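You operate a simulated robot arm through the tools that you are given. There is no shell and no other tool. Be economical: measure what you need, move in short steps, check, and stop when the job is done.

You are at the controls of a simulated two-armed robot. One attempt, no reset.

TASK
Put the orange t key on the corner table away on the top of the issue table. Then put one of the tan discs from the stacking bench on the blue tile. Then turn the interval dial to 20 min. Then take the purple tin on the deck of the green trolley and put it away on the store shelf three. Then take the black chock on the top of the unload bench and put it away on the store shelf one. Then open the green drawer, put the green block from the top of the unload bench in the inside of the green drawer and shut the drawer again. Do these in the order given. Set down upright: green block.

The check looks at the end state, three seconds after you hand in, the way a careful person would. Anything else that was tipped, shoved, dropped, spilled or broken makes it a failure.

THE ROBOT
Two 7-joint arms with fingered hands on one trunk, on a base that drives. Base frame: it is fixed to the floor where the robot stands at the start and does not move with it; the origin is under the middle of the robot, x ahead of it, y to its left, z up; the surface under the hand at the start is at about z = 880. Units: mm, rad, N and s.
The left shoulder is at the start at [70, 145, 1012], the right one opposite. With the tool pointing down near the work surface each hand reaches from about 400 to 780 mm from the robot's upright axis, wherever it stands, measured 20 degrees to its own side. Places, roughly: black chock (18x7x7 cm) [7100, 8300, 900]; blue tile (15x15x2 cm) [2500, -3600, 900]; green block (3x5x7 cm) [7200, 8000, 900]; green drawer [7200, 5300, 700]; inside of the green drawer [7300, 5300, 700]; interval dial [-500, -1800, 1000]; orange t key (9x3x11 cm) [500, 200, 1000]; purple tin [4500, 11500, 750]; store shelf one [5200, 11400, 100]; store shelf three [5200, 11400, 800]; tan disc (5x5x2 cm) [2600, -3800, 900]; top of the issue table [6300, 11300, 900]. Payload 3.5 kg a hand.
Tool frame (each hand has its own): the origin (TCP) lies between the finger pads and is the grasp point; the fingertips stand 25 mm ahead of it; z points along the fingers, y is the line along which they close. Largest opening 88 mm; the body of the gripper starts 29 mm behind the TCP. The gripper is a hand of 4 fingers: y runs from the thumb to the fingers, the wrist lies at [-13, -97, -162] in the tool frame, and closing takes about 1.5 s.
Orientation is that of the tool frame in the base frame, as [roll, pitch, yaw] about the fixed x, y, z axes, in that order (R = Rz(yaw) Ry(pitch) Rx(roll)). With the fingers straight down and the wrist toward the robot, the tool's x, y and z point along [0, 1, 0], [1, 0, 0] and [0, 0, -1] of the base frame.

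THE INTERFACE
- The arms move only by the tool send_rows. It takes "left_targets", "right_targets" or both (then of equal length, played together; a hand with none holds still); each is a list of rows, each a list of 2 entries, a list of its own where there are three numbers: the shift along the base's x, y, z in cm, then the turn, a rotation vector about the base's x, y, z in rad. In form: [[[dx, dy, dz], [wx, wy, wz]], ...]. A call has 1 to 10 rows; each row shifts and turns the commanded pose from where the row before left it. "left_hand" and "right_hand" are, for a hand that has rows, the opening, from 0 (shut) to 1 (fully open), set as the call begins (left out, the last holds). A row lasts 0.2 s, in which the tool goes at most 50 mm and 0.15 rad; a call with a longer step from one row to the next is refused whole, and so is a gripper value outside its range. Where a pose cannot be reached the arm comes as near as it can. A force on the tool above 40 N (or 10 N above the force at the start of the call, whichever is more), or a blocked arm, ends the call early, and 0.2 s more pass. The fingers move at their own pace (about 45 mm/s each) and stop on an object; they squeeze with about 30 N. The grip force told is the motor's: it shows also when the fingers shut on nothing. Time passes only in rows, and 0.2 s behind the last, so rows that do not move let the fingers close. The reply holds the time, the measured pose of the TCP, the force on the tool along the base axes, the opening and the grip force, in the units named above and with some noise, with the torque about the TCP (base axes, N m) and any sound that the robot's microphone picked up.
- Cameras (640 x 400 px; columns grow to the right, rows downward): "scene" is now at [124.7, 28.4, 1348.7]; the picture's right is [0.31, -0.95, 0.00], its down [-0.42, -0.14, -0.90] and it looks along [0.85, 0.28, -0.44] (base axes); focal length 250 px, centre (320, 200). "left" rides on the left gripper at [-64, -83, -98] in its tool frame; the picture's right is [-0.62, -0.37, 0.69], its down [0.71, -0.63, 0.30] and it looks along [0.32, 0.68, 0.65] (tool axes); focal length 265 px, centre (320, 200). "right" rides on the right gripper at [64, -83, -98] in its tool frame; the picture's right is [-0.62, 0.37, -0.69], its down [-0.71, -0.63, 0.30] and it looks along [-0.32, 0.68, 0.65] (tool axes); focal length 265 px, centre (320, 200). There is no depth. A picture from a camera that has moved, and an enlarged one, comes with that camera's place and axes in the base frame and with its lens. The place of the scene camera against the robot may be out by one fixed shift of up to 18 mm in any direction.
- grab_frame(camera): a new picture of that camera. No time passes.
- slide_trunk(by): slides the trunk up (or, below 0, down) by that many mm; the arms and the scene camera ride with it, the base frame stays. It gives what a move gives, with no picture.
- roll_base(legs): drives the robot by 1 to 6 legs, each [ahead, left, turn to the left] in mm, mm and rad, along the robot's own axes; the way and the turn of a leg run together, so that a leg with both is an arc; at most 1500 mm and 3.142 rad a leg. The arms and the cameras ride along, it lands a little off, and it stops where it bumps. It gives what a move gives.
- curl_fingers(index, middle, ring, thumb_bend, thumb_turn, hand): sets how far each is bent, from 0 (flat) to 100 (curled in); at 30 the hand is open as for a grip, at 70 the pads meet at the TCP. One left out holds its place. A second passes; each finger stops where it meets its share of the squeeze, and holds until it gets a number again. A gripper value or a shape takes the hand back. It gives what a move gives, with no picture; readings hold the bend of each and the force on the fingers (four entries, about 0 where the hand has none), thumb and palm. thumb_turn goes from beside the hand (0) to across from the fingers (100), as for a grip.
- preshape(shape, hand): the hand has 4 fingers and takes this shape, open, in about a second: jaw (thumb against the fingers, like two jaws); tri (thumb and two fingers); tip (a fingertip pinch); poke (one finger out to press); point (the index stretched); flat (the hand flat); cup (the hand cupped); fist (a fist). The gripper value then closes the fingers along that shape, each until it touches; the sizes above hold for jaw. It gives what a move gives, with no picture.
- turn_head(pan, tilt): turns the head with the scene camera to pan (to the left, within 1.501 rad either way) and tilt (down, from -0.506 to 1.204), counted from straight ahead of the robot. It gives what a move gives.
- close_up(camera, box): a new picture of the part [left, top, right, bottom] of that camera's present view, enlarged. No time passes.
- job_done(): hands the job in; it is judged then, once.

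Go step by step. Nothing tells you exact positions but the pictures and the camera data: compare them with the known pose of the tool, close in by small moves and look again before you grip or let go. The budget is 196 turns and 184 pictures, counting those below and the enlarged ones. Unless the task says otherwise, let go and move clear before handing in.

The tools are called after "Call:" as name(argument=value, ...) on one line, values as JSON. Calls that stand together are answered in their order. send_rows: Moves the arms, as the interface text tells. Its arguments: {"type":"object","properties":{"left_targets":{"type":"array"},"left_hand":{"type":"number"},"right_targets":{"type":"array"},"right_hand":{"type":"number"}},"required":[]} The other tools are called the same way: slide_trunk (by) slides the trunk up or down; preshape (shape, hand) gives the hand a shape; curl_fingers (index, middle, ring, thumb_bend, thumb_turn, hand) moves the fingers one by one; roll_base (legs) drives the base; turn_head (pan, tilt) turns the head that bears the scene camera; grab_frame (camera) takes a picture; close_up (camera, box) takes an enlarged picture of a part of a camera's view; job_done () hands the job in.

At the start:

```text
time: 0.0
left_tcp_pos: [376.3, 415.9, 1190.8]
left_orientation: [-3.141, -0.002, 1.57]
left_contact_force: [0.1, 0.4, -0.4]
left_moment: [-0.01, 0.01, 0.01]
left_gripper_width: 87.6
left_grasp_force: 0.0
left_shape: jaw
left_bend: [30.0, 30.0, 30.0, 30.0, 98.0]
left_finger forces: [0.0, 0.0, 0.0, 0.0, 0.0, 0.0]
right_tcp_pos: [554.4, -88.1, 1101.1]
right_orientation: [-3.14, -0.001, 1.57]
right_contact_force: [-0.3, 0.7, 0.6]
right_moment: [0.0, 0.0, 0.01]
right_gripper_width: 87.5
right_grasp_force: 0.2
right_shape: jaw
right_bend: [30.0, 30.0, 30.0, 30.0, 98.0]
right_finger forces: [0.0, 0.1, 0.0, 0.0, 0.0, 0.0]
trunk travel left (down, up): [-575.0, 265.0]
robot x, y, heading: [-1.5, -1.5, 0.0]
head pan, tilt: [0.318, 0.459]
```

scene: 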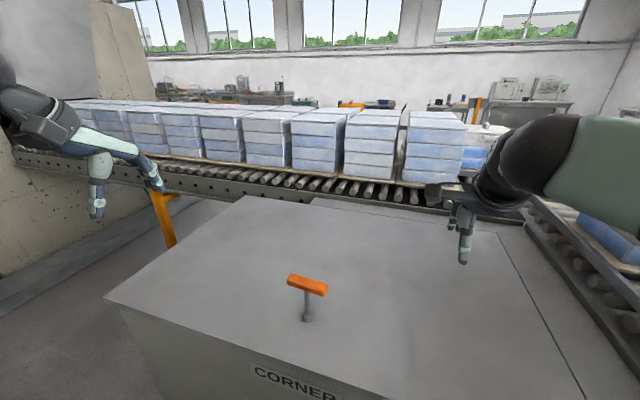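
right: 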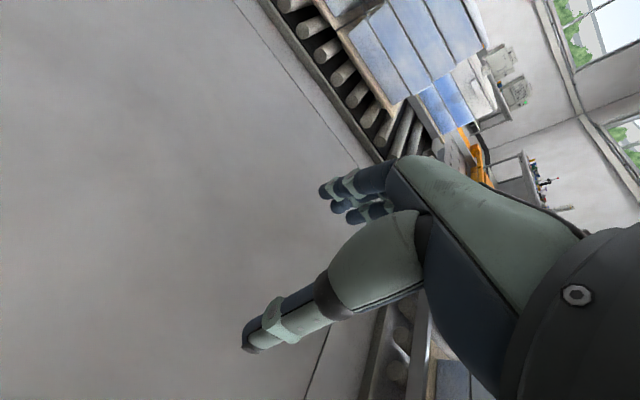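
left: 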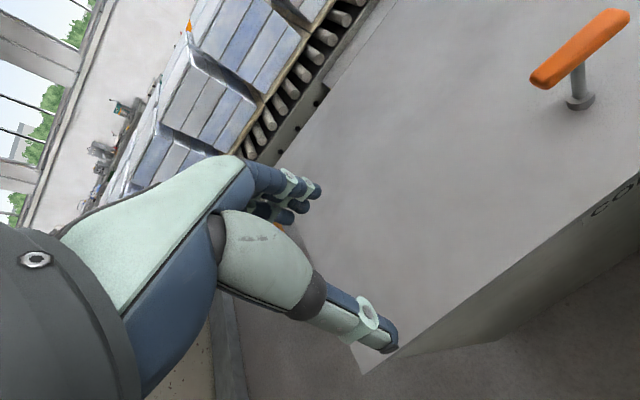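

The orange T key stands at about (475, 166), with its bar along y and the bar at z≈980. I'll bring the left hand over it and check.

Call:
send_rows(left_targets=[[[1.65, -4.16, -2], [0, 0, 0]], [[1.65, -4.16, -2], [0, 0, 0]], [[1.65, -4.16, -2], [0, 0, 0]], [[1.65, -4.16, -2], [0, 0, 0]], [[1.65, -4.16, -2], [0, 0, 0]], [[1.65, -4.16, -2], [0, 0, 0]]], left_hand=1)

Call:
grab_frame(camera="left")

Call:
grab_frame(camera="scene")

```text
time: 1.4
left_tcp_pos: [505.4, 188.2, 1072.4]
left_orientation: [-3.141, 0.012, 1.578]
left_contact_force: [0.1, -0.1, 0.0]
left_moment: [0.01, -0.01, -0.02]
left_gripper_width: 87.3
left_grasp_force: 0.1
left_shape: jaw
left_bend: [30.0, 30.0, 30.0, 30.0, 98.0]
left_finger forces: [0.0, 0.0, 0.1, 0.1, 0.0, 0.1]
left hand out of reach, approached as far as the arm can: row 4, 5, 6
right_tcp_pos: [553.5, -90.7, 1101.0]
right_orientation: [3.14, -0.001, 1.572]
right_contact_force: [-0.8, 0.0, -0.4]
right_moment: [0.02, 0.02, -0.01]
right_gripper_width: 87.5
right_grasp_force: 0.1
right_shape: jaw
right_bend: [30.0, 30.0, 30.0, 30.0, 98.0]
right_finger forces: [0.1, 0.1, 0.0, 0.1, 0.1, 0.0]
trunk travel left (down, up): [-575.0, 265.0]
robot x, y, heading: [-1.0, 3.9, -0.002]
head pan, tilt: [0.318, 0.459]
```

```text
180 pictures are left
camera left: at [422.4, 124.3, 1172.1], right [-0.36, -0.63, -0.69], down [-0.64, 0.71, -0.31], along [0.68, 0.32, -0.66], focal length 265 px, centre (320, 200)
```

left: 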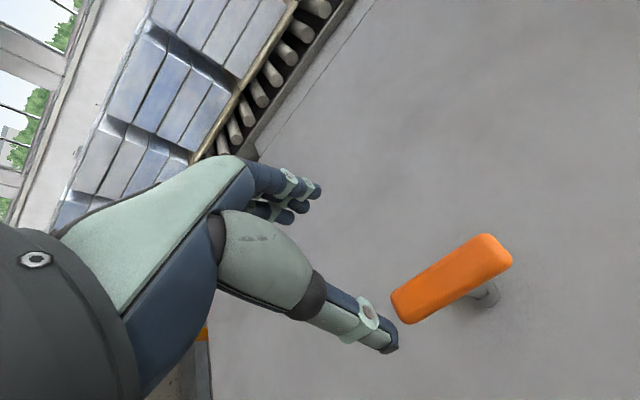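

```text
179 pictures are left
camera scene: at [125.4, 26.7, 1348.6], right [0.31, -0.95, 0.0], down [-0.42, -0.14, -0.9], along [0.85, 0.28, -0.44], focal length 250 px, centre (320, 200)
```

scene: 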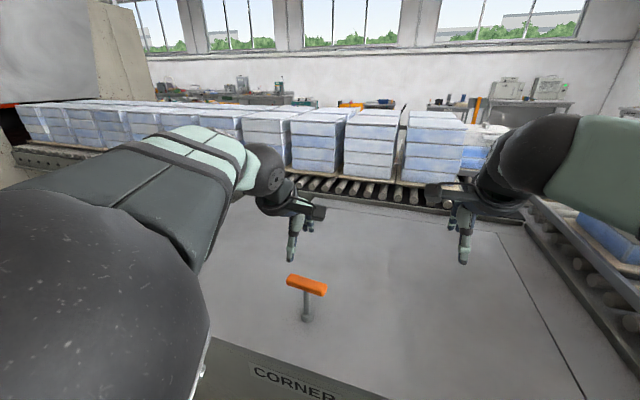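

The key's bar centre is at about (475, 163), which is too close in for the arm. I'll back the base off 100 mm.

Call:
roll_base(legs=[[-110, 0, 0]])

```text
time: 2.6
left_tcp_pos: [394.2, 188.3, 1073.4]
left_orientation: [-3.141, 0.014, 1.573]
left_contact_force: [0.4, 0.9, -0.1]
left_moment: [-0.03, 0.02, -0.02]
left_gripper_width: 87.8
left_grasp_force: 0.0
left_shape: jaw
left_bend: [30.0, 30.0, 30.0, 30.0, 98.0]
left_finger forces: [0.0, 0.0, 0.1, 0.0, 0.0, 0.0]
right_tcp_pos: [444.3, -86.9, 1101.7]
right_orientation: [-3.14, 0.0, 1.573]
right_contact_force: [0.4, 0.3, -0.7]
right_moment: [0.0, -0.05, 0.01]
right_gripper_width: 87.4
right_grasp_force: 0.0
right_shape: jaw
right_bend: [30.0, 30.0, 30.0, 30.0, 98.0]
right_finger forces: [0.0, 0.0, 0.0, 0.1, 0.0, 0.0]
trunk travel left (down, up): [-575.0, 265.0]
robot x, y, heading: [-108.5, 2.7, 0.001]
head pan, tilt: [0.318, 0.459]
```

Call:
send_rows(left_targets=[[[4, -1.25, 0], [0, 0, -0.03]], [[4, -1.25, 0], [0, 0, -0.03]], [[0, 0, -2], [0, 0, 0]]])

Call:
grab_frame(camera="left")

```text
time: 3.4
left_tcp_pos: [471.8, 162.2, 1055.4]
left_orientation: [-3.141, 0.015, 1.511]
left_contact_force: [-1.1, 0.0, 0.3]
left_moment: [-0.01, 0.02, 0.02]
left_gripper_width: 87.6
left_grasp_force: 0.0
left_shape: jaw
left_bend: [30.0, 30.0, 30.0, 30.0, 98.0]
left_finger forces: [0.0, 0.0, 0.1, 0.0, 0.0, 0.1]
right_tcp_pos: [441.1, -88.0, 1100.9]
right_orientation: [3.142, 0.001, 1.572]
right_contact_force: [0.3, 0.7, 0.2]
right_moment: [0.0, 0.01, 0.0]
right_gripper_width: 87.8
right_grasp_force: 0.1
right_shape: jaw
right_bend: [30.0, 30.0, 30.0, 30.0, 98.0]
right_finger forces: [0.0, 0.0, 0.1, 0.0, 0.0, 0.0]
trunk travel left (down, up): [-575.0, 265.0]
robot x, y, heading: [-110.6, 1.5, -0.002]
head pan, tilt: [0.318, 0.459]
```

```text
178 pictures are left
camera left: at [385.9, 103.9, 1154.2], right [-0.4, -0.61, -0.68], down [-0.59, 0.75, -0.31], along [0.7, 0.27, -0.66], focal length 265 px, centre (320, 200)
```

left: 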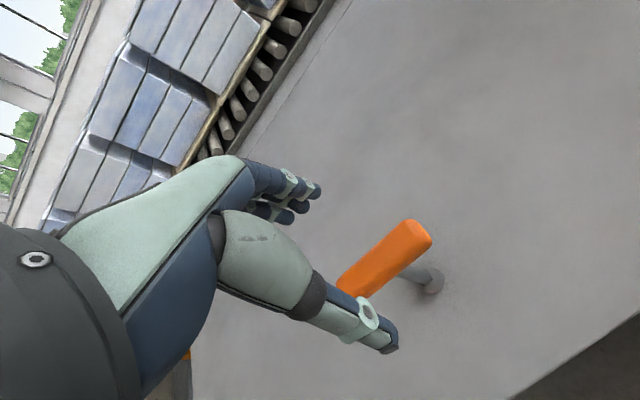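

The hand is aligned over the bar, so I'll descend 85 mm and close.

Call:
send_rows(left_targets=[[[0, 0, -3], [0, 0, 0]], [[0, 0, -3], [0, 0, 0]], [[0.2, 0.1, -2.4], [0, 0, 0]]])

Call:
grab_frame(camera="left")

Call:
grab_frame(camera="scene")

```text
time: 4.2
left_tcp_pos: [475.4, 163.3, 969.0]
left_orientation: [-3.141, 0.015, 1.51]
left_contact_force: [-0.3, -0.2, -0.1]
left_moment: [-0.02, 0.02, -0.02]
left_gripper_width: 87.8
left_grasp_force: 0.0
left_shape: jaw
left_bend: [30.0, 30.0, 30.0, 30.0, 98.0]
left_finger forces: [0.0, 0.0, 0.0, 0.0, 0.0, 0.0]
right_tcp_pos: [444.0, -88.5, 1101.5]
right_orientation: [-3.14, 0.001, 1.572]
right_contact_force: [-0.5, -0.2, -0.7]
right_moment: [-0.03, -0.01, 0.02]
right_gripper_width: 87.6
right_grasp_force: 0.0
right_shape: jaw
right_bend: [30.0, 30.0, 30.0, 30.0, 98.0]
right_finger forces: [0.0, 0.0, 0.0, 0.1, 0.1, 0.1]
trunk travel left (down, up): [-575.0, 265.0]
robot x, y, heading: [-110.5, 1.0, 0.002]
head pan, tilt: [0.318, 0.459]
```

```text
177 pictures are left
camera left: at [388.2, 105.6, 1067.8], right [-0.41, -0.61, -0.68], down [-0.59, 0.75, -0.31], along [0.7, 0.27, -0.66], focal length 265 px, centre (320, 200)
```

left: 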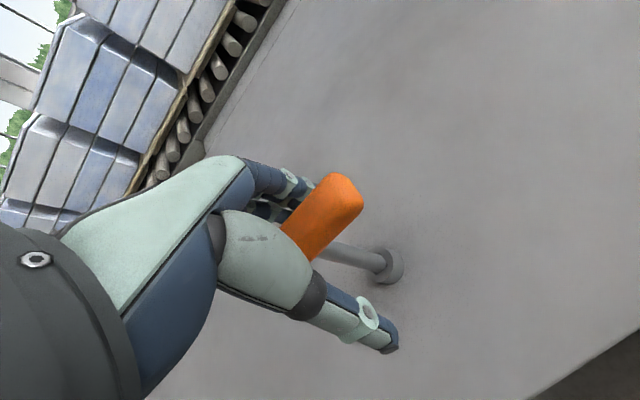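

```text
176 pictures are left
camera scene: at [14.7, 28.7, 1348.6], right [0.31, -0.95, 0.0], down [-0.42, -0.14, -0.9], along [0.85, 0.28, -0.44], focal length 250 px, centre (320, 200)
```

scene: 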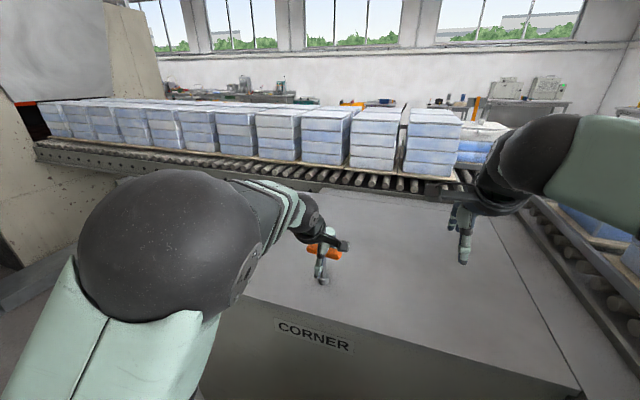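

Call:
send_rows(left_targets=[[[0, 0, 0], [0, 0, 0]], [[0, 0, 0], [0, 0, 0]], [[0, 0, 0], [0, 0, 0]], [[0, 0, 0], [0, 0, 0]], [[0, 0, 0], [0, 0, 0]], [[0, 0, 0], [0, 0, 0]], [[0, 0, 0], [0, 0, 0]], [[0, 0, 0], [0, 0, 0]]], left_hand=0)

Call:
grab_frame(camera="left")

```text
time: 6.0
left_tcp_pos: [474.3, 162.9, 969.9]
left_orientation: [3.14, 0.015, 1.511]
left_contact_force: [0.2, 0.6, 0.4]
left_moment: [0.0, -0.02, 0.03]
left_gripper_width: 14.0
left_grasp_force: 30.2
left_shape: jaw
left_bend: [74.0, 62.0, 71.0, 78.0, 100.0]
left_finger forces: [15.1, 7.8, 1.5, 0.0, 25.4, 0.1]
right_tcp_pos: [442.9, -88.1, 1101.0]
right_orientation: [-3.141, 0.0, 1.572]
right_contact_force: [0.0, 0.2, -0.4]
right_moment: [0.04, -0.01, -0.01]
right_gripper_width: 87.6
right_grasp_force: 0.1
right_shape: jaw
right_bend: [30.0, 30.0, 30.0, 30.0, 98.0]
right_finger forces: [0.1, 0.0, 0.0, 0.0, 0.1, 0.0]
trunk travel left (down, up): [-575.0, 265.0]
robot x, y, heading: [-112.6, 2.6, 0.004]
head pan, tilt: [0.318, 0.459]
```

```text
175 pictures are left
camera left: at [387.6, 105.3, 1068.5], right [-0.41, -0.61, -0.68], down [-0.59, 0.75, -0.31], along [0.7, 0.27, -0.66], focal length 265 px, centre (320, 200)
```

left: 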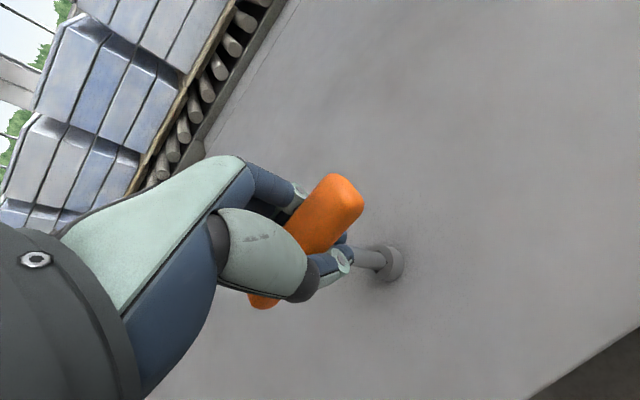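

It holds the stem just under the bar. I'll lift it straight up.

Call:
send_rows(left_targets=[[[0, 0, 3], [0, 0, 0]], [[0, 0, 4], [0, 0, 0]], [[0, 0, 4], [0, 0, 0]], [[0, 0, 4], [0, 0, 0]], [[0, 0, 3], [0, 0, 0]]])

Call:
grab_frame(camera="left")

Call:
turn_head(pan=1.5, tilt=0.4)

Call:
grab_frame(camera="scene")

Call:
turn_head(pan=-1.5, tilt=0.4)

Call:
grab_frame(camera="scene")

```text
time: 7.2
left_tcp_pos: [476.3, 162.7, 1150.0]
left_orientation: [-3.141, 0.014, 1.513]
left_contact_force: [0.1, -0.2, -1.1]
left_moment: [-0.03, -0.01, 0.03]
left_gripper_width: 14.4
left_grasp_force: 30.0
left_shape: jaw
left_bend: [74.0, 62.0, 71.0, 78.0, 100.0]
left_finger forces: [15.2, 8.0, 1.4, 0.1, 25.3, 0.1]
right_tcp_pos: [443.7, -88.6, 1101.6]
right_orientation: [3.141, 0.0, 1.573]
right_contact_force: [0.0, 1.1, 0.3]
right_moment: [0.02, 0.01, 0.0]
right_gripper_width: 87.7
right_grasp_force: 0.0
right_shape: jaw
right_bend: [30.0, 30.0, 30.0, 30.0, 98.0]
right_finger forces: [0.1, 0.0, 0.0, 0.1, 0.0, 0.1]
trunk travel left (down, up): [-575.0, 265.0]
robot x, y, heading: [-112.4, 1.1, 0.003]
head pan, tilt: [0.318, 0.459]
```

```text
174 pictures are left
camera left: at [389.1, 105.2, 1248.0], right [-0.41, -0.61, -0.68], down [-0.59, 0.75, -0.31], along [0.7, 0.27, -0.66], focal length 265 px, centre (320, 200)
```

left: 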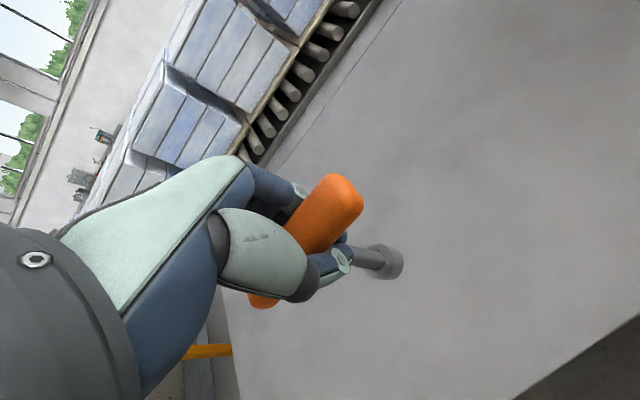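

```text
time: 8.6
left_tcp_pos: [476.0, 164.3, 1147.6]
left_orientation: [-3.141, 0.014, 1.512]
left_contact_force: [0.5, 0.0, -0.9]
left_moment: [-0.01, 0.0, -0.01]
left_gripper_width: 14.4
left_grasp_force: 29.8
left_shape: jaw
left_bend: [74.0, 62.0, 71.0, 78.0, 100.0]
left_finger forces: [15.3, 8.0, 1.4, 0.0, 25.3, 0.0]
right_tcp_pos: [443.3, -88.4, 1101.8]
right_orientation: [3.142, 0.002, 1.571]
right_contact_force: [-0.6, -0.3, -0.8]
right_moment: [-0.03, 0.02, -0.01]
right_gripper_width: 87.6
right_grasp_force: 0.1
right_shape: jaw
right_bend: [30.0, 30.0, 30.0, 30.0, 98.0]
right_finger forces: [0.0, 0.0, 0.1, 0.1, 0.1, 0.1]
trunk travel left (down, up): [-575.0, 265.0]
robot x, y, heading: [-112.2, 3.6, 0.001]
head pan, tilt: [1.499, 0.4]
```

```text
173 pictures are left
camera scene: at [-66.5, 92.2, 1354.2], right [1.0, -0.07, 0.0], down [-0.03, -0.39, -0.92], along [0.07, 0.92, -0.39], focal length 250 px, centre (320, 200)
```

scene: 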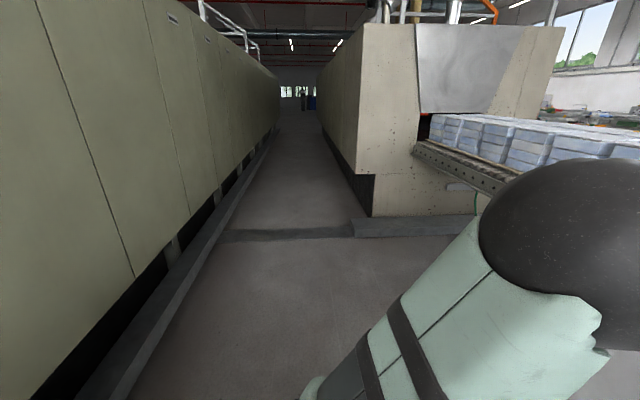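

```text
time: 11.2
left_tcp_pos: [476.1, 163.0, 1148.7]
left_orientation: [3.141, 0.015, 1.512]
left_contact_force: [-0.4, 0.2, -1.4]
left_moment: [0.02, -0.02, 0.03]
left_gripper_width: 14.1
left_grasp_force: 29.6
left_shape: jaw
left_bend: [74.0, 62.0, 71.0, 78.0, 100.0]
left_finger forces: [15.3, 8.0, 1.4, 0.0, 25.3, 0.0]
right_tcp_pos: [442.5, -88.2, 1101.2]
right_orientation: [3.141, 0.0, 1.57]
right_contact_force: [0.3, 0.4, -0.2]
right_moment: [0.0, 0.01, -0.01]
right_gripper_width: 87.8
right_grasp_force: 0.0
right_shape: jaw
right_bend: [30.0, 30.0, 30.0, 30.0, 98.0]
right_finger forces: [0.0, 0.1, 0.0, 0.1, 0.0, 0.0]
trunk travel left (down, up): [-575.0, 265.0]
robot x, y, heading: [-109.5, -2.3, 0.001]
head pan, tilt: [-1.499, 0.4]
```

```text
172 pictures are left
camera scene: at [-66.4, -92.6, 1354.2], right [-1.0, -0.07, 0.0], down [-0.03, 0.39, -0.92], along [0.07, -0.92, -0.39], focal length 250 px, centre (320, 200)
```

scene: 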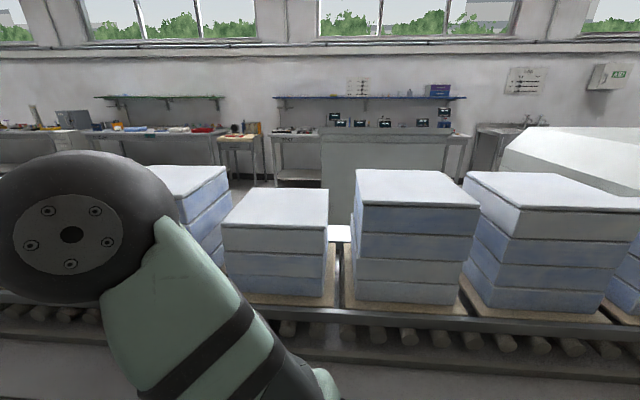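

The key is held. A corridor leads north (+y) between x≈-1000 and x≈750. I'll turn left and drive up it.

Call:
roll_base(legs=[[0, 0, 1.571], [1500, 0, 0], [1500, 0, 0]])

Call:
turn_head(pan=0, tilt=0.25)

Call:
grab_frame(camera="scene")

```text
time: 29.3
left_tcp_pos: [-222.9, 3564.3, 1148.1]
left_orientation: [3.142, 0.014, 3.063]
left_contact_force: [-0.2, 0.8, -1.1]
left_moment: [-0.01, -0.04, 0.0]
left_gripper_width: 14.6
left_grasp_force: 29.7
left_shape: jaw
left_bend: [74.0, 62.0, 71.0, 78.0, 100.0]
left_finger forces: [15.1, 8.3, 1.3, 0.0, 23.6, 0.0]
right_tcp_pos: [28.2, 3526.6, 1101.8]
right_orientation: [3.142, -0.001, 3.123]
right_contact_force: [-0.7, -0.1, -0.2]
right_moment: [0.0, 0.03, 0.0]
right_gripper_width: 87.5
right_grasp_force: 0.1
right_shape: jaw
right_bend: [30.0, 30.0, 30.0, 30.0, 98.0]
right_finger forces: [0.0, 0.0, 0.0, 0.0, 0.0, 0.0]
trunk travel left (down, up): [-575.0, 265.0]
robot x, y, heading: [-76.6, 2975.9, 1.555]
head pan, tilt: [-1.499, 0.4]
```

```text
time: 30.9
left_tcp_pos: [-222.4, 3563.6, 1148.2]
left_orientation: [3.14, 0.014, 3.063]
left_contact_force: [-0.1, -0.2, -0.4]
left_moment: [-0.01, 0.0, -0.01]
left_gripper_width: 14.3
left_grasp_force: 30.6
left_shape: jaw
left_bend: [74.0, 62.0, 71.0, 78.0, 100.0]
left_finger forces: [15.1, 8.1, 1.2, 0.0, 23.6, 0.1]
right_tcp_pos: [26.7, 3527.6, 1100.0]
right_orientation: [-3.14, 0.0, 3.123]
right_contact_force: [0.1, 0.2, 0.1]
right_moment: [0.01, -0.02, -0.03]
right_gripper_width: 87.6
right_grasp_force: 0.1
right_shape: jaw
right_bend: [30.0, 30.0, 30.0, 30.0, 98.0]
right_finger forces: [0.1, 0.1, 0.1, 0.1, 0.0, 0.0]
trunk travel left (down, up): [-575.0, 265.0]
robot x, y, heading: [-72.2, 2973.1, 1.551]
head pan, tilt: [0.0, 0.25]
```

```text
171 pictures are left
camera scene: at [-81.7, 3118.4, 1368.1], right [1.0, -0.02, 0.0], down [0.0, -0.25, -0.97], along [0.02, 0.97, -0.25], focal length 250 px, centre (320, 200)
```

scene: 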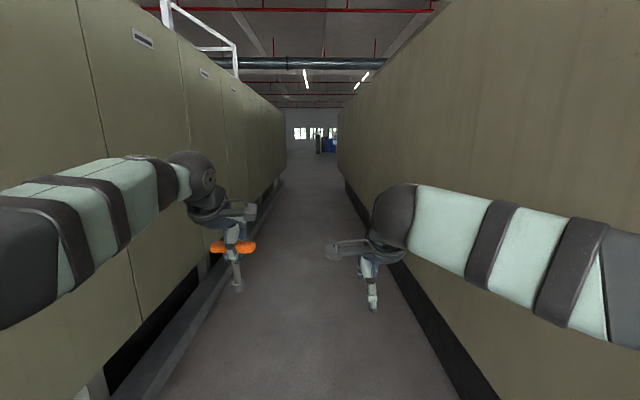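

The corridor is clear, so I'll continue straight along its centre.

Call:
roll_base(legs=[[0, 0, 0.02], [1500, 0, 0], [1500, 0, 0], [1500, 0, 0], [1000, 0, 0]])

Call:
grab_frame(camera="scene")

```text
time: 57.6
left_tcp_pos: [-300.5, 9065.3, 1148.7]
left_orientation: [-3.141, 0.015, 3.099]
left_contact_force: [0.2, -0.3, -0.1]
left_moment: [-0.04, 0.01, 0.0]
left_gripper_width: 14.5
left_grasp_force: 29.9
left_shape: jaw
left_bend: [74.0, 62.0, 71.0, 79.0, 100.0]
left_finger forces: [15.0, 8.3, 1.2, 0.0, 23.7, 0.0]
right_tcp_pos: [-48.8, 9035.8, 1101.8]
right_orientation: [3.142, 0.001, -3.125]
right_contact_force: [-0.1, 0.4, -0.2]
right_moment: [0.03, 0.03, 0.03]
right_gripper_width: 87.7
right_grasp_force: 0.1
right_shape: jaw
right_bend: [30.0, 30.0, 30.0, 30.0, 98.0]
right_finger forces: [0.1, 0.1, 0.0, 0.0, 0.1, 0.0]
trunk travel left (down, up): [-575.0, 265.0]
robot x, y, heading: [-129.9, 8481.7, 1.59]
head pan, tilt: [0.0, 0.25]
```

```text
170 pictures are left
camera scene: at [-142.9, 8624.1, 1368.2], right [1.0, 0.02, 0.0], down [0.0, -0.25, -0.97], along [-0.02, 0.97, -0.25], focal length 250 px, centre (320, 200)
```

scene: 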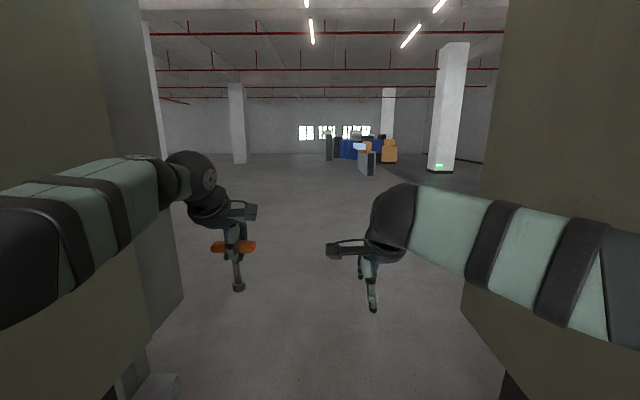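

Call:
roll_base(legs=[[1500, 0, 0], [800, 0, 0]])

Call:
turn_head(pan=-1.4, tilt=0.25)

Call:
grab_frame(camera="scene")

```text
time: 68.7
left_tcp_pos: [-308.3, 11320.2, 1148.0]
left_orientation: [-3.141, 0.014, 3.091]
left_contact_force: [0.4, 0.6, -1.8]
left_moment: [-0.03, -0.01, -0.01]
left_gripper_width: 14.3
left_grasp_force: 30.1
left_shape: jaw
left_bend: [74.0, 62.0, 71.0, 79.0, 100.0]
left_finger forces: [15.1, 8.3, 1.1, 0.1, 23.6, 0.0]
right_tcp_pos: [-56.5, 11290.3, 1100.9]
right_orientation: [3.14, 0.001, -3.133]
right_contact_force: [0.7, -0.1, 0.3]
right_moment: [0.02, -0.01, -0.04]
right_gripper_width: 87.6
right_grasp_force: 0.1
right_shape: jaw
right_bend: [30.0, 30.0, 30.0, 30.0, 98.0]
right_finger forces: [0.0, 0.1, 0.0, 0.0, 0.0, 0.0]
trunk travel left (down, up): [-575.0, 265.0]
robot x, y, heading: [-140.3, 10734.3, 1.579]
head pan, tilt: [0.0, 0.25]
```

```text
time: 70.2
left_tcp_pos: [-308.0, 11321.8, 1149.2]
left_orientation: [-3.14, 0.015, 3.092]
left_contact_force: [-0.4, -0.2, -0.7]
left_moment: [0.01, -0.01, -0.04]
left_gripper_width: 14.2
left_grasp_force: 30.3
left_shape: jaw
left_bend: [74.0, 62.0, 71.0, 79.0, 100.0]
left_finger forces: [15.2, 8.3, 1.1, 0.0, 23.6, 0.0]
right_tcp_pos: [-56.6, 11289.9, 1100.8]
right_orientation: [-3.141, 0.0, -3.133]
right_contact_force: [-0.3, -1.2, -0.5]
right_moment: [-0.02, -0.02, 0.01]
right_gripper_width: 87.8
right_grasp_force: 0.2
right_shape: jaw
right_bend: [30.0, 30.0, 30.0, 30.0, 98.0]
right_finger forces: [0.0, 0.0, 0.0, 0.0, 0.0, 0.1]
trunk travel left (down, up): [-575.0, 265.0]
robot x, y, heading: [-138.2, 10731.5, 1.581]
head pan, tilt: [-1.4, 0.25]
```

```text
169 pictures are left
camera scene: at [-61.4, 10802.4, 1368.2], right [0.18, -0.98, 0.0], down [-0.24, -0.04, -0.97], along [0.95, 0.17, -0.25], focal length 250 px, centre (320, 200)
```

scene: 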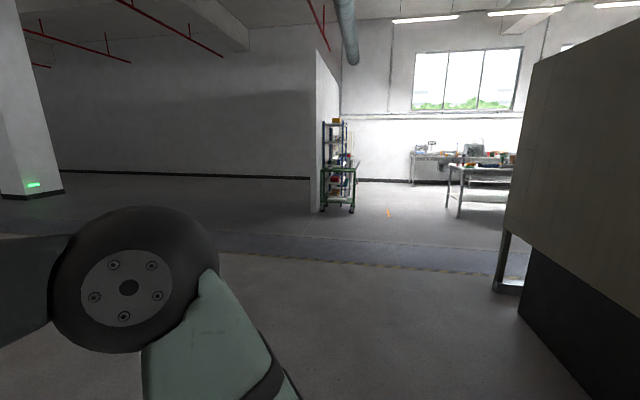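

Call:
close_up(camera="scene", box=[290, 90, 540, 246])

```text
2.56 times, centred on (415, 168) of scene
camera zoom: at [-61.4, 10802.4, 1368.2], right [0.18, -0.98, 0.0], down [-0.24, -0.04, -0.97], along [0.95, 0.17, -0.25], focal length 639 px, centre (77, 282)
```

zoom: 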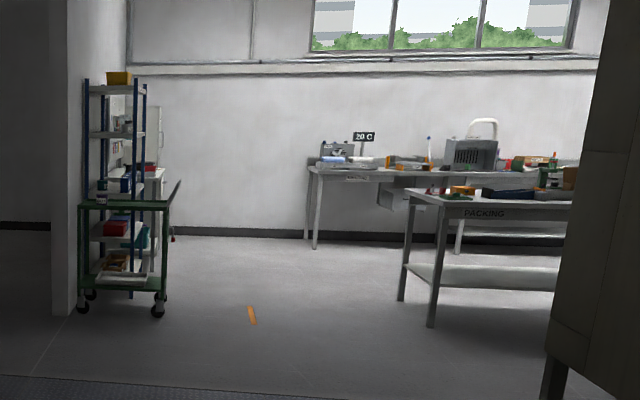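

I can see the green trolley (x≈4350, y 11000–11550), the store shelves behind it and the issue table in the far corner. I'll turn right and drive along y≈10450.

Call:
roll_base(legs=[[0, 0, -1.58], [1500, -280, 0], [1500, 0, 0]])

Call:
turn_head(pan=0.25, tilt=0.3)

Call:
grab_frame(camera="scene")

```text
refused: leg 2 is longer than a leg can be; nothing moved
```

```text
time: 71.9
left_tcp_pos: [-308.7, 11321.0, 1148.5]
left_orientation: [3.14, 0.012, 3.091]
left_contact_force: [0.0, 0.3, -0.9]
left_moment: [0.0, 0.0, 0.01]
left_gripper_width: 14.5
left_grasp_force: 30.0
left_shape: jaw
left_bend: [74.0, 62.0, 71.0, 79.0, 100.0]
left_finger forces: [15.0, 8.3, 1.0, 0.0, 23.6, 0.0]
right_tcp_pos: [-56.2, 11290.7, 1101.1]
right_orientation: [-3.14, -0.001, -3.132]
right_contact_force: [0.6, 0.5, 0.2]
right_moment: [0.0, 0.02, 0.0]
right_gripper_width: 87.8
right_grasp_force: 0.1
right_shape: jaw
right_bend: [30.0, 30.0, 30.0, 30.0, 98.0]
right_finger forces: [0.0, 0.1, 0.0, 0.0, 0.1, 0.0]
trunk travel left (down, up): [-575.0, 265.0]
robot x, y, heading: [-140.8, 10735.0, 1.58]
head pan, tilt: [0.25, 0.3]
```

```text
167 pictures are left
camera scene: at [-177.1, 10875.8, 1363.4], right [0.97, 0.26, 0.0], down [0.08, -0.29, -0.96], along [-0.24, 0.92, -0.3], focal length 250 px, centre (320, 200)
```

scene: 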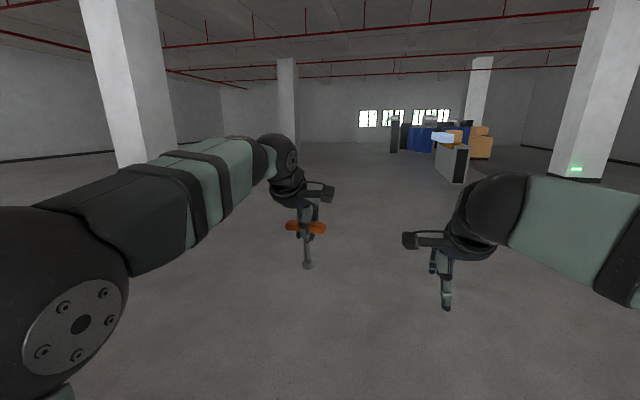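

Call:
roll_base(legs=[[0, 0, -1.58], [1450, -280, 0], [1500, 0, 0]])

Call:
grab_frame(camera="scene")

```text
time: 90.1
left_tcp_pos: [3392.6, 10720.5, 1149.1]
left_orientation: [3.14, 0.013, 1.546]
left_contact_force: [-0.4, -0.3, -0.4]
left_moment: [0.01, 0.01, 0.02]
left_gripper_width: 14.2
left_grasp_force: 29.9
left_shape: jaw
left_bend: [74.0, 62.0, 71.0, 79.0, 100.0]
left_finger forces: [15.2, 8.3, 1.0, 0.0, 22.6, 0.0]
right_tcp_pos: [3371.2, 10469.1, 1102.1]
right_orientation: [-3.141, 0.0, 1.606]
right_contact_force: [0.6, -0.4, 0.1]
right_moment: [0.01, 0.01, -0.02]
right_gripper_width: 87.7
right_grasp_force: 0.0
right_shape: jaw
right_bend: [30.0, 30.0, 30.0, 30.0, 98.0]
right_finger forces: [0.0, 0.1, 0.1, 0.0, 0.1, 0.1]
trunk travel left (down, up): [-575.0, 265.0]
robot x, y, heading: [2811.0, 10534.2, 0.032]
head pan, tilt: [0.25, 0.3]
```

```text
166 pictures are left
camera scene: at [2940.0, 10564.6, 1363.4], right [0.28, -0.96, 0.0], down [-0.28, -0.08, -0.96], along [0.92, 0.27, -0.3], focal length 250 px, centre (320, 200)
```

scene: 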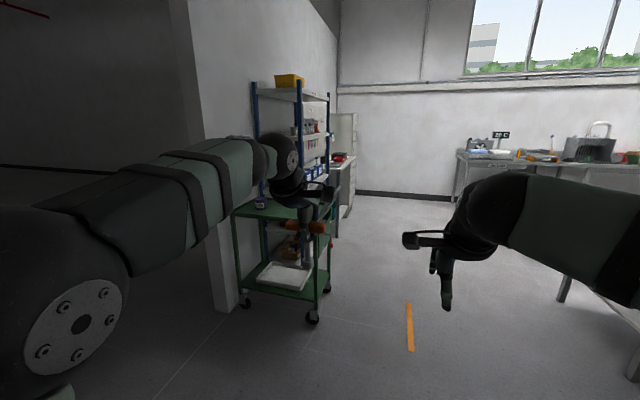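

Call:
roll_base(legs=[[0, 0, -0.032], [1400, -280, 0], [1300, 0, 0]])

Call:
turn_head(pan=0.9, tilt=0.4)

Call:
grab_frame(camera="scene")

Call:
turn_head(pan=1.5, tilt=0.4)

Call:
grab_frame(camera="scene")

```text
time: 103.7
left_tcp_pos: [6116.5, 10437.7, 1148.4]
left_orientation: [-3.141, 0.014, 1.494]
left_contact_force: [-0.3, -0.3, 0.0]
left_moment: [-0.02, 0.0, 0.01]
left_gripper_width: 14.3
left_grasp_force: 29.7
left_shape: jaw
left_bend: [74.0, 62.0, 71.0, 79.0, 100.0]
left_finger forces: [15.1, 8.3, 1.1, 0.0, 22.6, 0.1]
right_tcp_pos: [6078.7, 10187.5, 1101.5]
right_orientation: [-3.14, -0.002, 1.552]
right_contact_force: [-1.4, 0.4, 0.0]
right_moment: [0.02, 0.01, 0.01]
right_gripper_width: 87.7
right_grasp_force: 0.1
right_shape: jaw
right_bend: [30.0, 30.0, 30.0, 30.0, 98.0]
right_finger forces: [0.0, 0.1, 0.1, 0.0, 0.0, 0.1]
trunk travel left (down, up): [-575.0, 265.0]
robot x, y, heading: [5526.6, 10284.2, -0.022]
head pan, tilt: [0.25, 0.3]
```

```text
time: 104.8
left_tcp_pos: [6116.3, 10437.8, 1147.9]
left_orientation: [-3.141, 0.014, 1.494]
left_contact_force: [-0.1, -0.4, -1.3]
left_moment: [-0.02, 0.02, 0.02]
left_gripper_width: 14.3
left_grasp_force: 30.0
left_shape: jaw
left_bend: [74.0, 62.0, 71.0, 79.0, 100.0]
left_finger forces: [15.2, 8.4, 0.9, 0.1, 22.6, 0.1]
right_tcp_pos: [6077.8, 10187.1, 1102.4]
right_orientation: [3.141, 0.0, 1.552]
right_contact_force: [-0.6, -0.1, -0.2]
right_moment: [-0.04, 0.02, 0.0]
right_gripper_width: 87.8
right_grasp_force: 0.0
right_shape: jaw
right_bend: [30.0, 30.0, 30.0, 30.0, 98.0]
right_finger forces: [0.0, 0.0, 0.1, 0.0, 0.0, 0.0]
trunk travel left (down, up): [-575.0, 265.0]
robot x, y, heading: [5526.0, 10284.7, -0.016]
head pan, tilt: [0.901, 0.4]
```

```text
165 pictures are left
camera scene: at [5623.2, 10355.8, 1354.2], right [0.77, -0.64, 0.0], down [-0.25, -0.3, -0.92], along [0.59, 0.71, -0.39], focal length 250 px, centre (320, 200)
```

scene: 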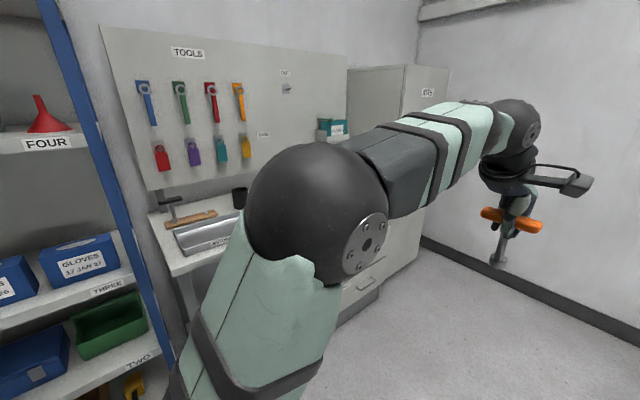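

```text
time: 105.8
left_tcp_pos: [6115.8, 10438.3, 1147.4]
left_orientation: [3.141, 0.013, 1.496]
left_contact_force: [-0.5, 1.1, -1.0]
left_moment: [0.01, -0.01, -0.02]
left_gripper_width: 14.6
left_grasp_force: 29.8
left_shape: jaw
left_bend: [74.0, 62.0, 71.0, 79.0, 100.0]
left_finger forces: [15.2, 8.5, 0.9, 0.0, 22.7, 0.0]
right_tcp_pos: [6080.0, 10186.8, 1101.4]
right_orientation: [3.142, 0.0, 1.554]
right_contact_force: [1.1, -0.1, 0.3]
right_moment: [0.04, 0.02, 0.0]
right_gripper_width: 87.7
right_grasp_force: 0.0
right_shape: jaw
right_bend: [30.0, 30.0, 30.0, 30.0, 98.0]
right_finger forces: [0.1, 0.1, 0.0, 0.1, 0.0, 0.1]
trunk travel left (down, up): [-575.0, 265.0]
robot x, y, heading: [5524.7, 10286.9, -0.019]
head pan, tilt: [1.499, 0.4]
```

```text
164 pictures are left
camera scene: at [5572.7, 10376.6, 1354.2], right [1.0, -0.09, 0.0], down [-0.04, -0.39, -0.92], along [0.08, 0.92, -0.39], focal length 250 px, centre (320, 200)
```

scene: 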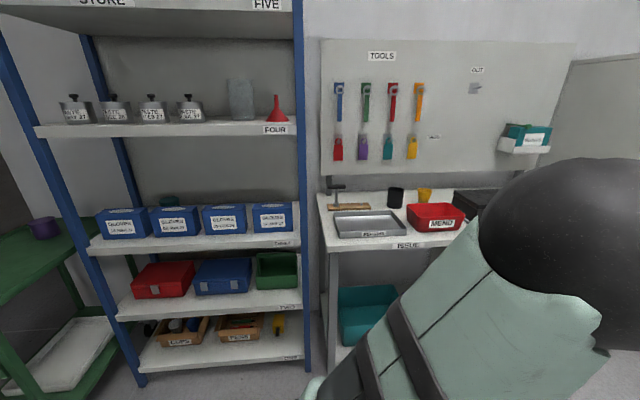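

Call:
close_up(camera="scene", box=[310, 160, 530, 298])

Call:
close_up(camera="scene", box=[0, 170, 320, 370])

```text
2.90 times, centred on (420, 229) of scene
camera zoom: at [5572.7, 10376.6, 1354.2], right [1.0, -0.09, 0.0], down [-0.04, -0.39, -0.92], along [0.08, 0.92, -0.39], focal length 723 px, centre (30, 116)
```

zoom: 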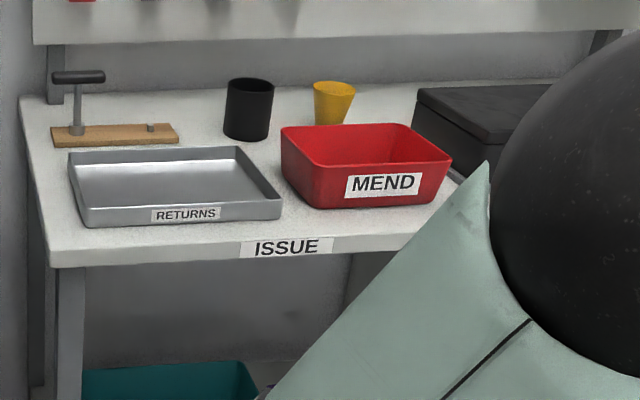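

```text
2.00 times, centred on (160, 270) of scene
camera zoom: at [5572.7, 10376.6, 1354.2], right [1.0, -0.09, 0.0], down [-0.04, -0.39, -0.92], along [0.08, 0.92, -0.39], focal length 499 px, centre (640, 60)
```

zoom: 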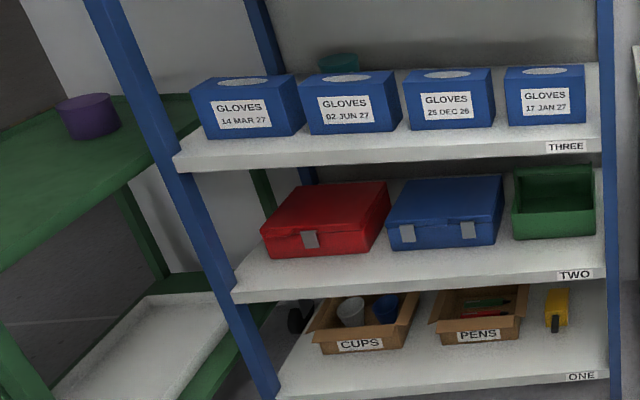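

The ISSUE table has its front edge at about y=11030, with RETURNS and MEND trays, a holder and cups on it. I'll move on and face the table squarely to find free space.

Call:
roll_base(legs=[[650, 0, 0], [0, 0, 1.59]])

Call:
turn_head(pan=0, tilt=0.5)

Call:
grab_frame(camera="scene")

```text
time: 113.3
left_tcp_pos: [6031.2, 10861.4, 1147.8]
left_orientation: [3.142, 0.014, 3.083]
left_contact_force: [-0.4, 0.1, -1.9]
left_moment: [0.04, 0.01, 0.03]
left_gripper_width: 14.0
left_grasp_force: 30.6
left_shape: jaw
left_bend: [74.0, 62.0, 71.0, 79.0, 100.0]
left_finger forces: [15.0, 8.4, 1.0, 0.0, 21.5, 0.0]
right_tcp_pos: [6283.5, 10829.6, 1101.1]
right_orientation: [3.141, 0.0, -3.139]
right_contact_force: [-0.4, 0.5, 0.9]
right_moment: [0.04, 0.03, -0.05]
right_gripper_width: 87.4
right_grasp_force: 0.2
right_shape: jaw
right_bend: [30.0, 30.0, 30.0, 30.0, 98.0]
right_finger forces: [0.0, 0.0, 0.1, 0.0, 0.0, 0.0]
trunk travel left (down, up): [-575.0, 265.0]
robot x, y, heading: [6198.2, 10276.0, 1.578]
head pan, tilt: [1.499, 0.4]
```

```text
time: 114.9
left_tcp_pos: [6033.6, 10861.1, 1147.3]
left_orientation: [-3.142, 0.014, 3.083]
left_contact_force: [0.2, 0.6, -0.8]
left_moment: [0.01, 0.0, -0.01]
left_gripper_width: 14.3
left_grasp_force: 29.9
left_shape: jaw
left_bend: [74.0, 62.0, 71.0, 79.0, 100.0]
left_finger forces: [15.0, 8.5, 1.0, 0.0, 21.6, 0.0]
right_tcp_pos: [6284.1, 10828.4, 1101.3]
right_orientation: [3.141, -0.001, -3.139]
right_contact_force: [-0.5, 0.6, 0.3]
right_moment: [-0.03, -0.02, -0.02]
right_gripper_width: 87.5
right_grasp_force: 0.1
right_shape: jaw
right_bend: [30.0, 30.0, 30.0, 30.0, 98.0]
right_finger forces: [0.0, 0.1, 0.0, 0.1, 0.0, 0.0]
trunk travel left (down, up): [-575.0, 265.0]
robot x, y, heading: [6197.4, 10273.6, 1.573]
head pan, tilt: [0.0, 0.499]
```

```text
161 pictures are left
camera scene: at [6183.9, 10415.6, 1345.0], right [1.0, 0.0, 0.0], down [0.0, -0.48, -0.88], along [0.0, 0.88, -0.48], focal length 250 px, centre (320, 200)
```

scene: 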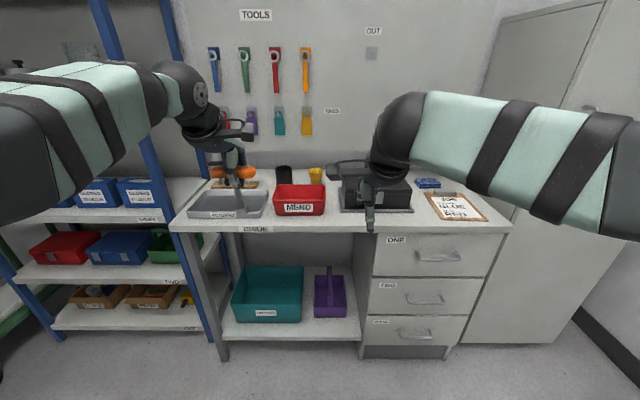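

Call:
close_up(camera="scene", box=[320, 140, 520, 265])

Call:
close_up(camera="scene", box=[160, 140, 350, 259])

```text
3.20 times, centred on (420, 202) of scene
camera zoom: at [6183.9, 10415.6, 1345.0], right [1.0, 0.0, 0.0], down [0.0, -0.48, -0.88], along [0.0, 0.88, -0.48], focal length 798 px, centre (0, 192)
```

zoom: 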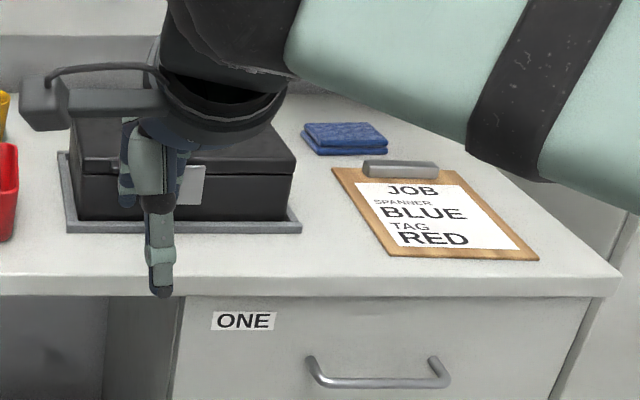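

```text
3.36 times, centred on (255, 200) of scene
camera zoom: at [6183.9, 10415.6, 1345.0], right [1.0, 0.0, 0.0], down [0.0, -0.48, -0.88], along [0.0, 0.88, -0.48], focal length 839 px, centre (538, 202)
```

zoom: 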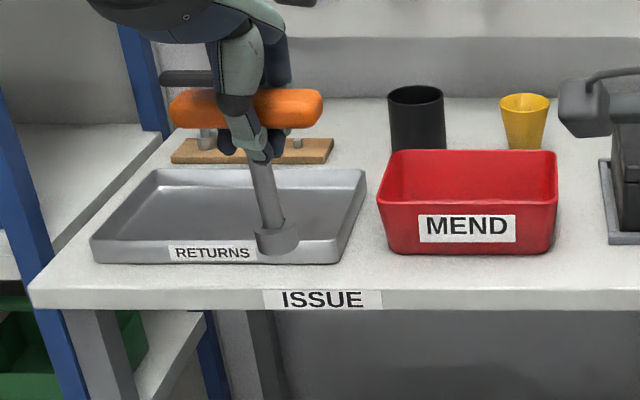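

There is free space on the table front in front of the black box, at about (6400, 11085). I'll shift the base so the left hand comes over it.

Call:
roll_base(legs=[[190, -370, 0]])

Call:
grab_frame(camera="scene")

Call:
grab_frame(camera="left")

```text
time: 117.5
left_tcp_pos: [6408.3, 11051.1, 1149.5]
left_orientation: [3.141, 0.014, 3.081]
left_contact_force: [0.9, 0.1, -0.8]
left_moment: [-0.02, -0.01, 0.0]
left_gripper_width: 14.1
left_grasp_force: 29.5
left_shape: jaw
left_bend: [74.0, 62.0, 71.0, 79.0, 100.0]
left_finger forces: [15.1, 8.4, 1.0, 0.0, 21.6, 0.1]
right_tcp_pos: [6658.9, 11019.2, 1100.9]
right_orientation: [3.141, -0.002, 3.141]
right_contact_force: [-0.3, -0.2, -0.1]
right_moment: [0.03, 0.0, 0.01]
right_gripper_width: 88.0
right_grasp_force: 0.1
right_shape: jaw
right_bend: [30.0, 30.0, 30.0, 30.0, 98.0]
right_finger forces: [0.1, 0.1, 0.0, 0.0, 0.0, 0.0]
trunk travel left (down, up): [-575.0, 265.0]
robot x, y, heading: [6569.6, 10464.3, 1.573]
head pan, tilt: [0.0, 0.499]
```

```text
158 pictures are left
camera scene: at [6556.8, 10605.7, 1345.0], right [1.0, 0.0, 0.0], down [0.0, -0.48, -0.88], along [0.0, 0.88, -0.48], focal length 250 px, centre (320, 200)
```

scene: 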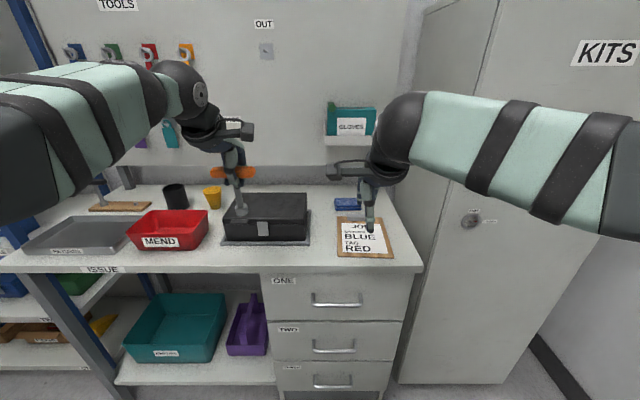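

```text
157 pictures are left
camera left: at [6465.1, 10964.7, 1247.7], right [0.61, -0.41, -0.68], down [-0.75, -0.59, -0.31], along [-0.27, 0.7, -0.66], focal length 265 px, centre (320, 200)
```

left: 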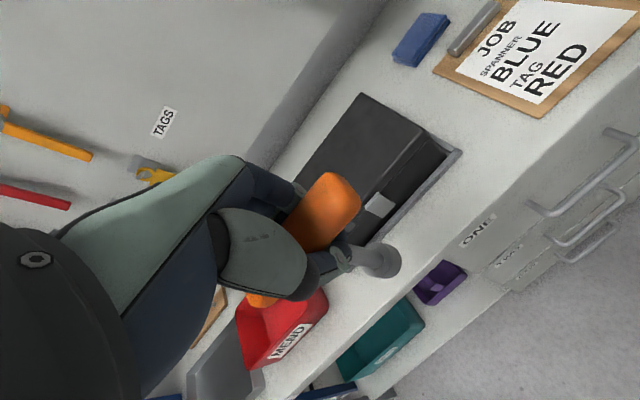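

Call:
close_up(camera="scene", box=[200, 160, 420, 298])

Call:
close_up(camera="left", box=[320, 80, 560, 320])

```text
2.90 times, centred on (310, 229) of scene
camera zoom: at [6556.8, 10605.7, 1345.0], right [1.0, 0.0, 0.0], down [0.0, -0.48, -0.88], along [0.0, 0.88, -0.48], focal length 723 px, centre (349, 116)
```

zoom: 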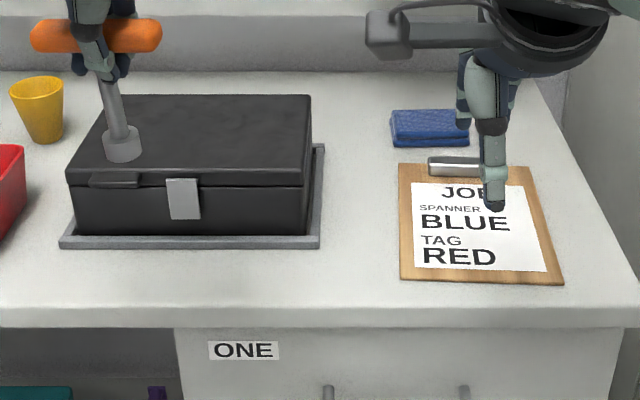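

```text
1.67 times, centred on (440, 200) of left
camera zoom: at [6465.1, 10964.7, 1247.7], right [0.61, -0.41, -0.68], down [-0.75, -0.59, -0.31], along [-0.27, 0.7, -0.66], focal length 442 px, centre (120, 200)
```

zoom: 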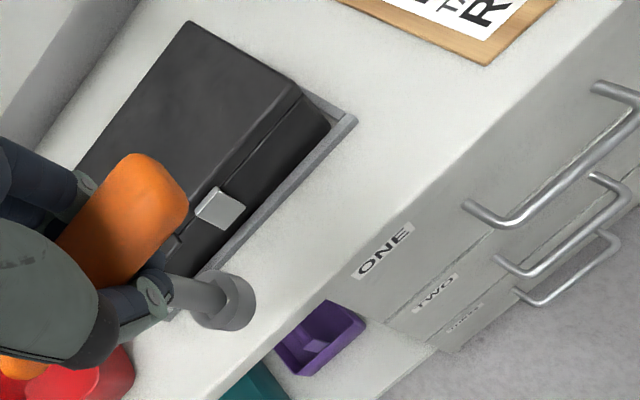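

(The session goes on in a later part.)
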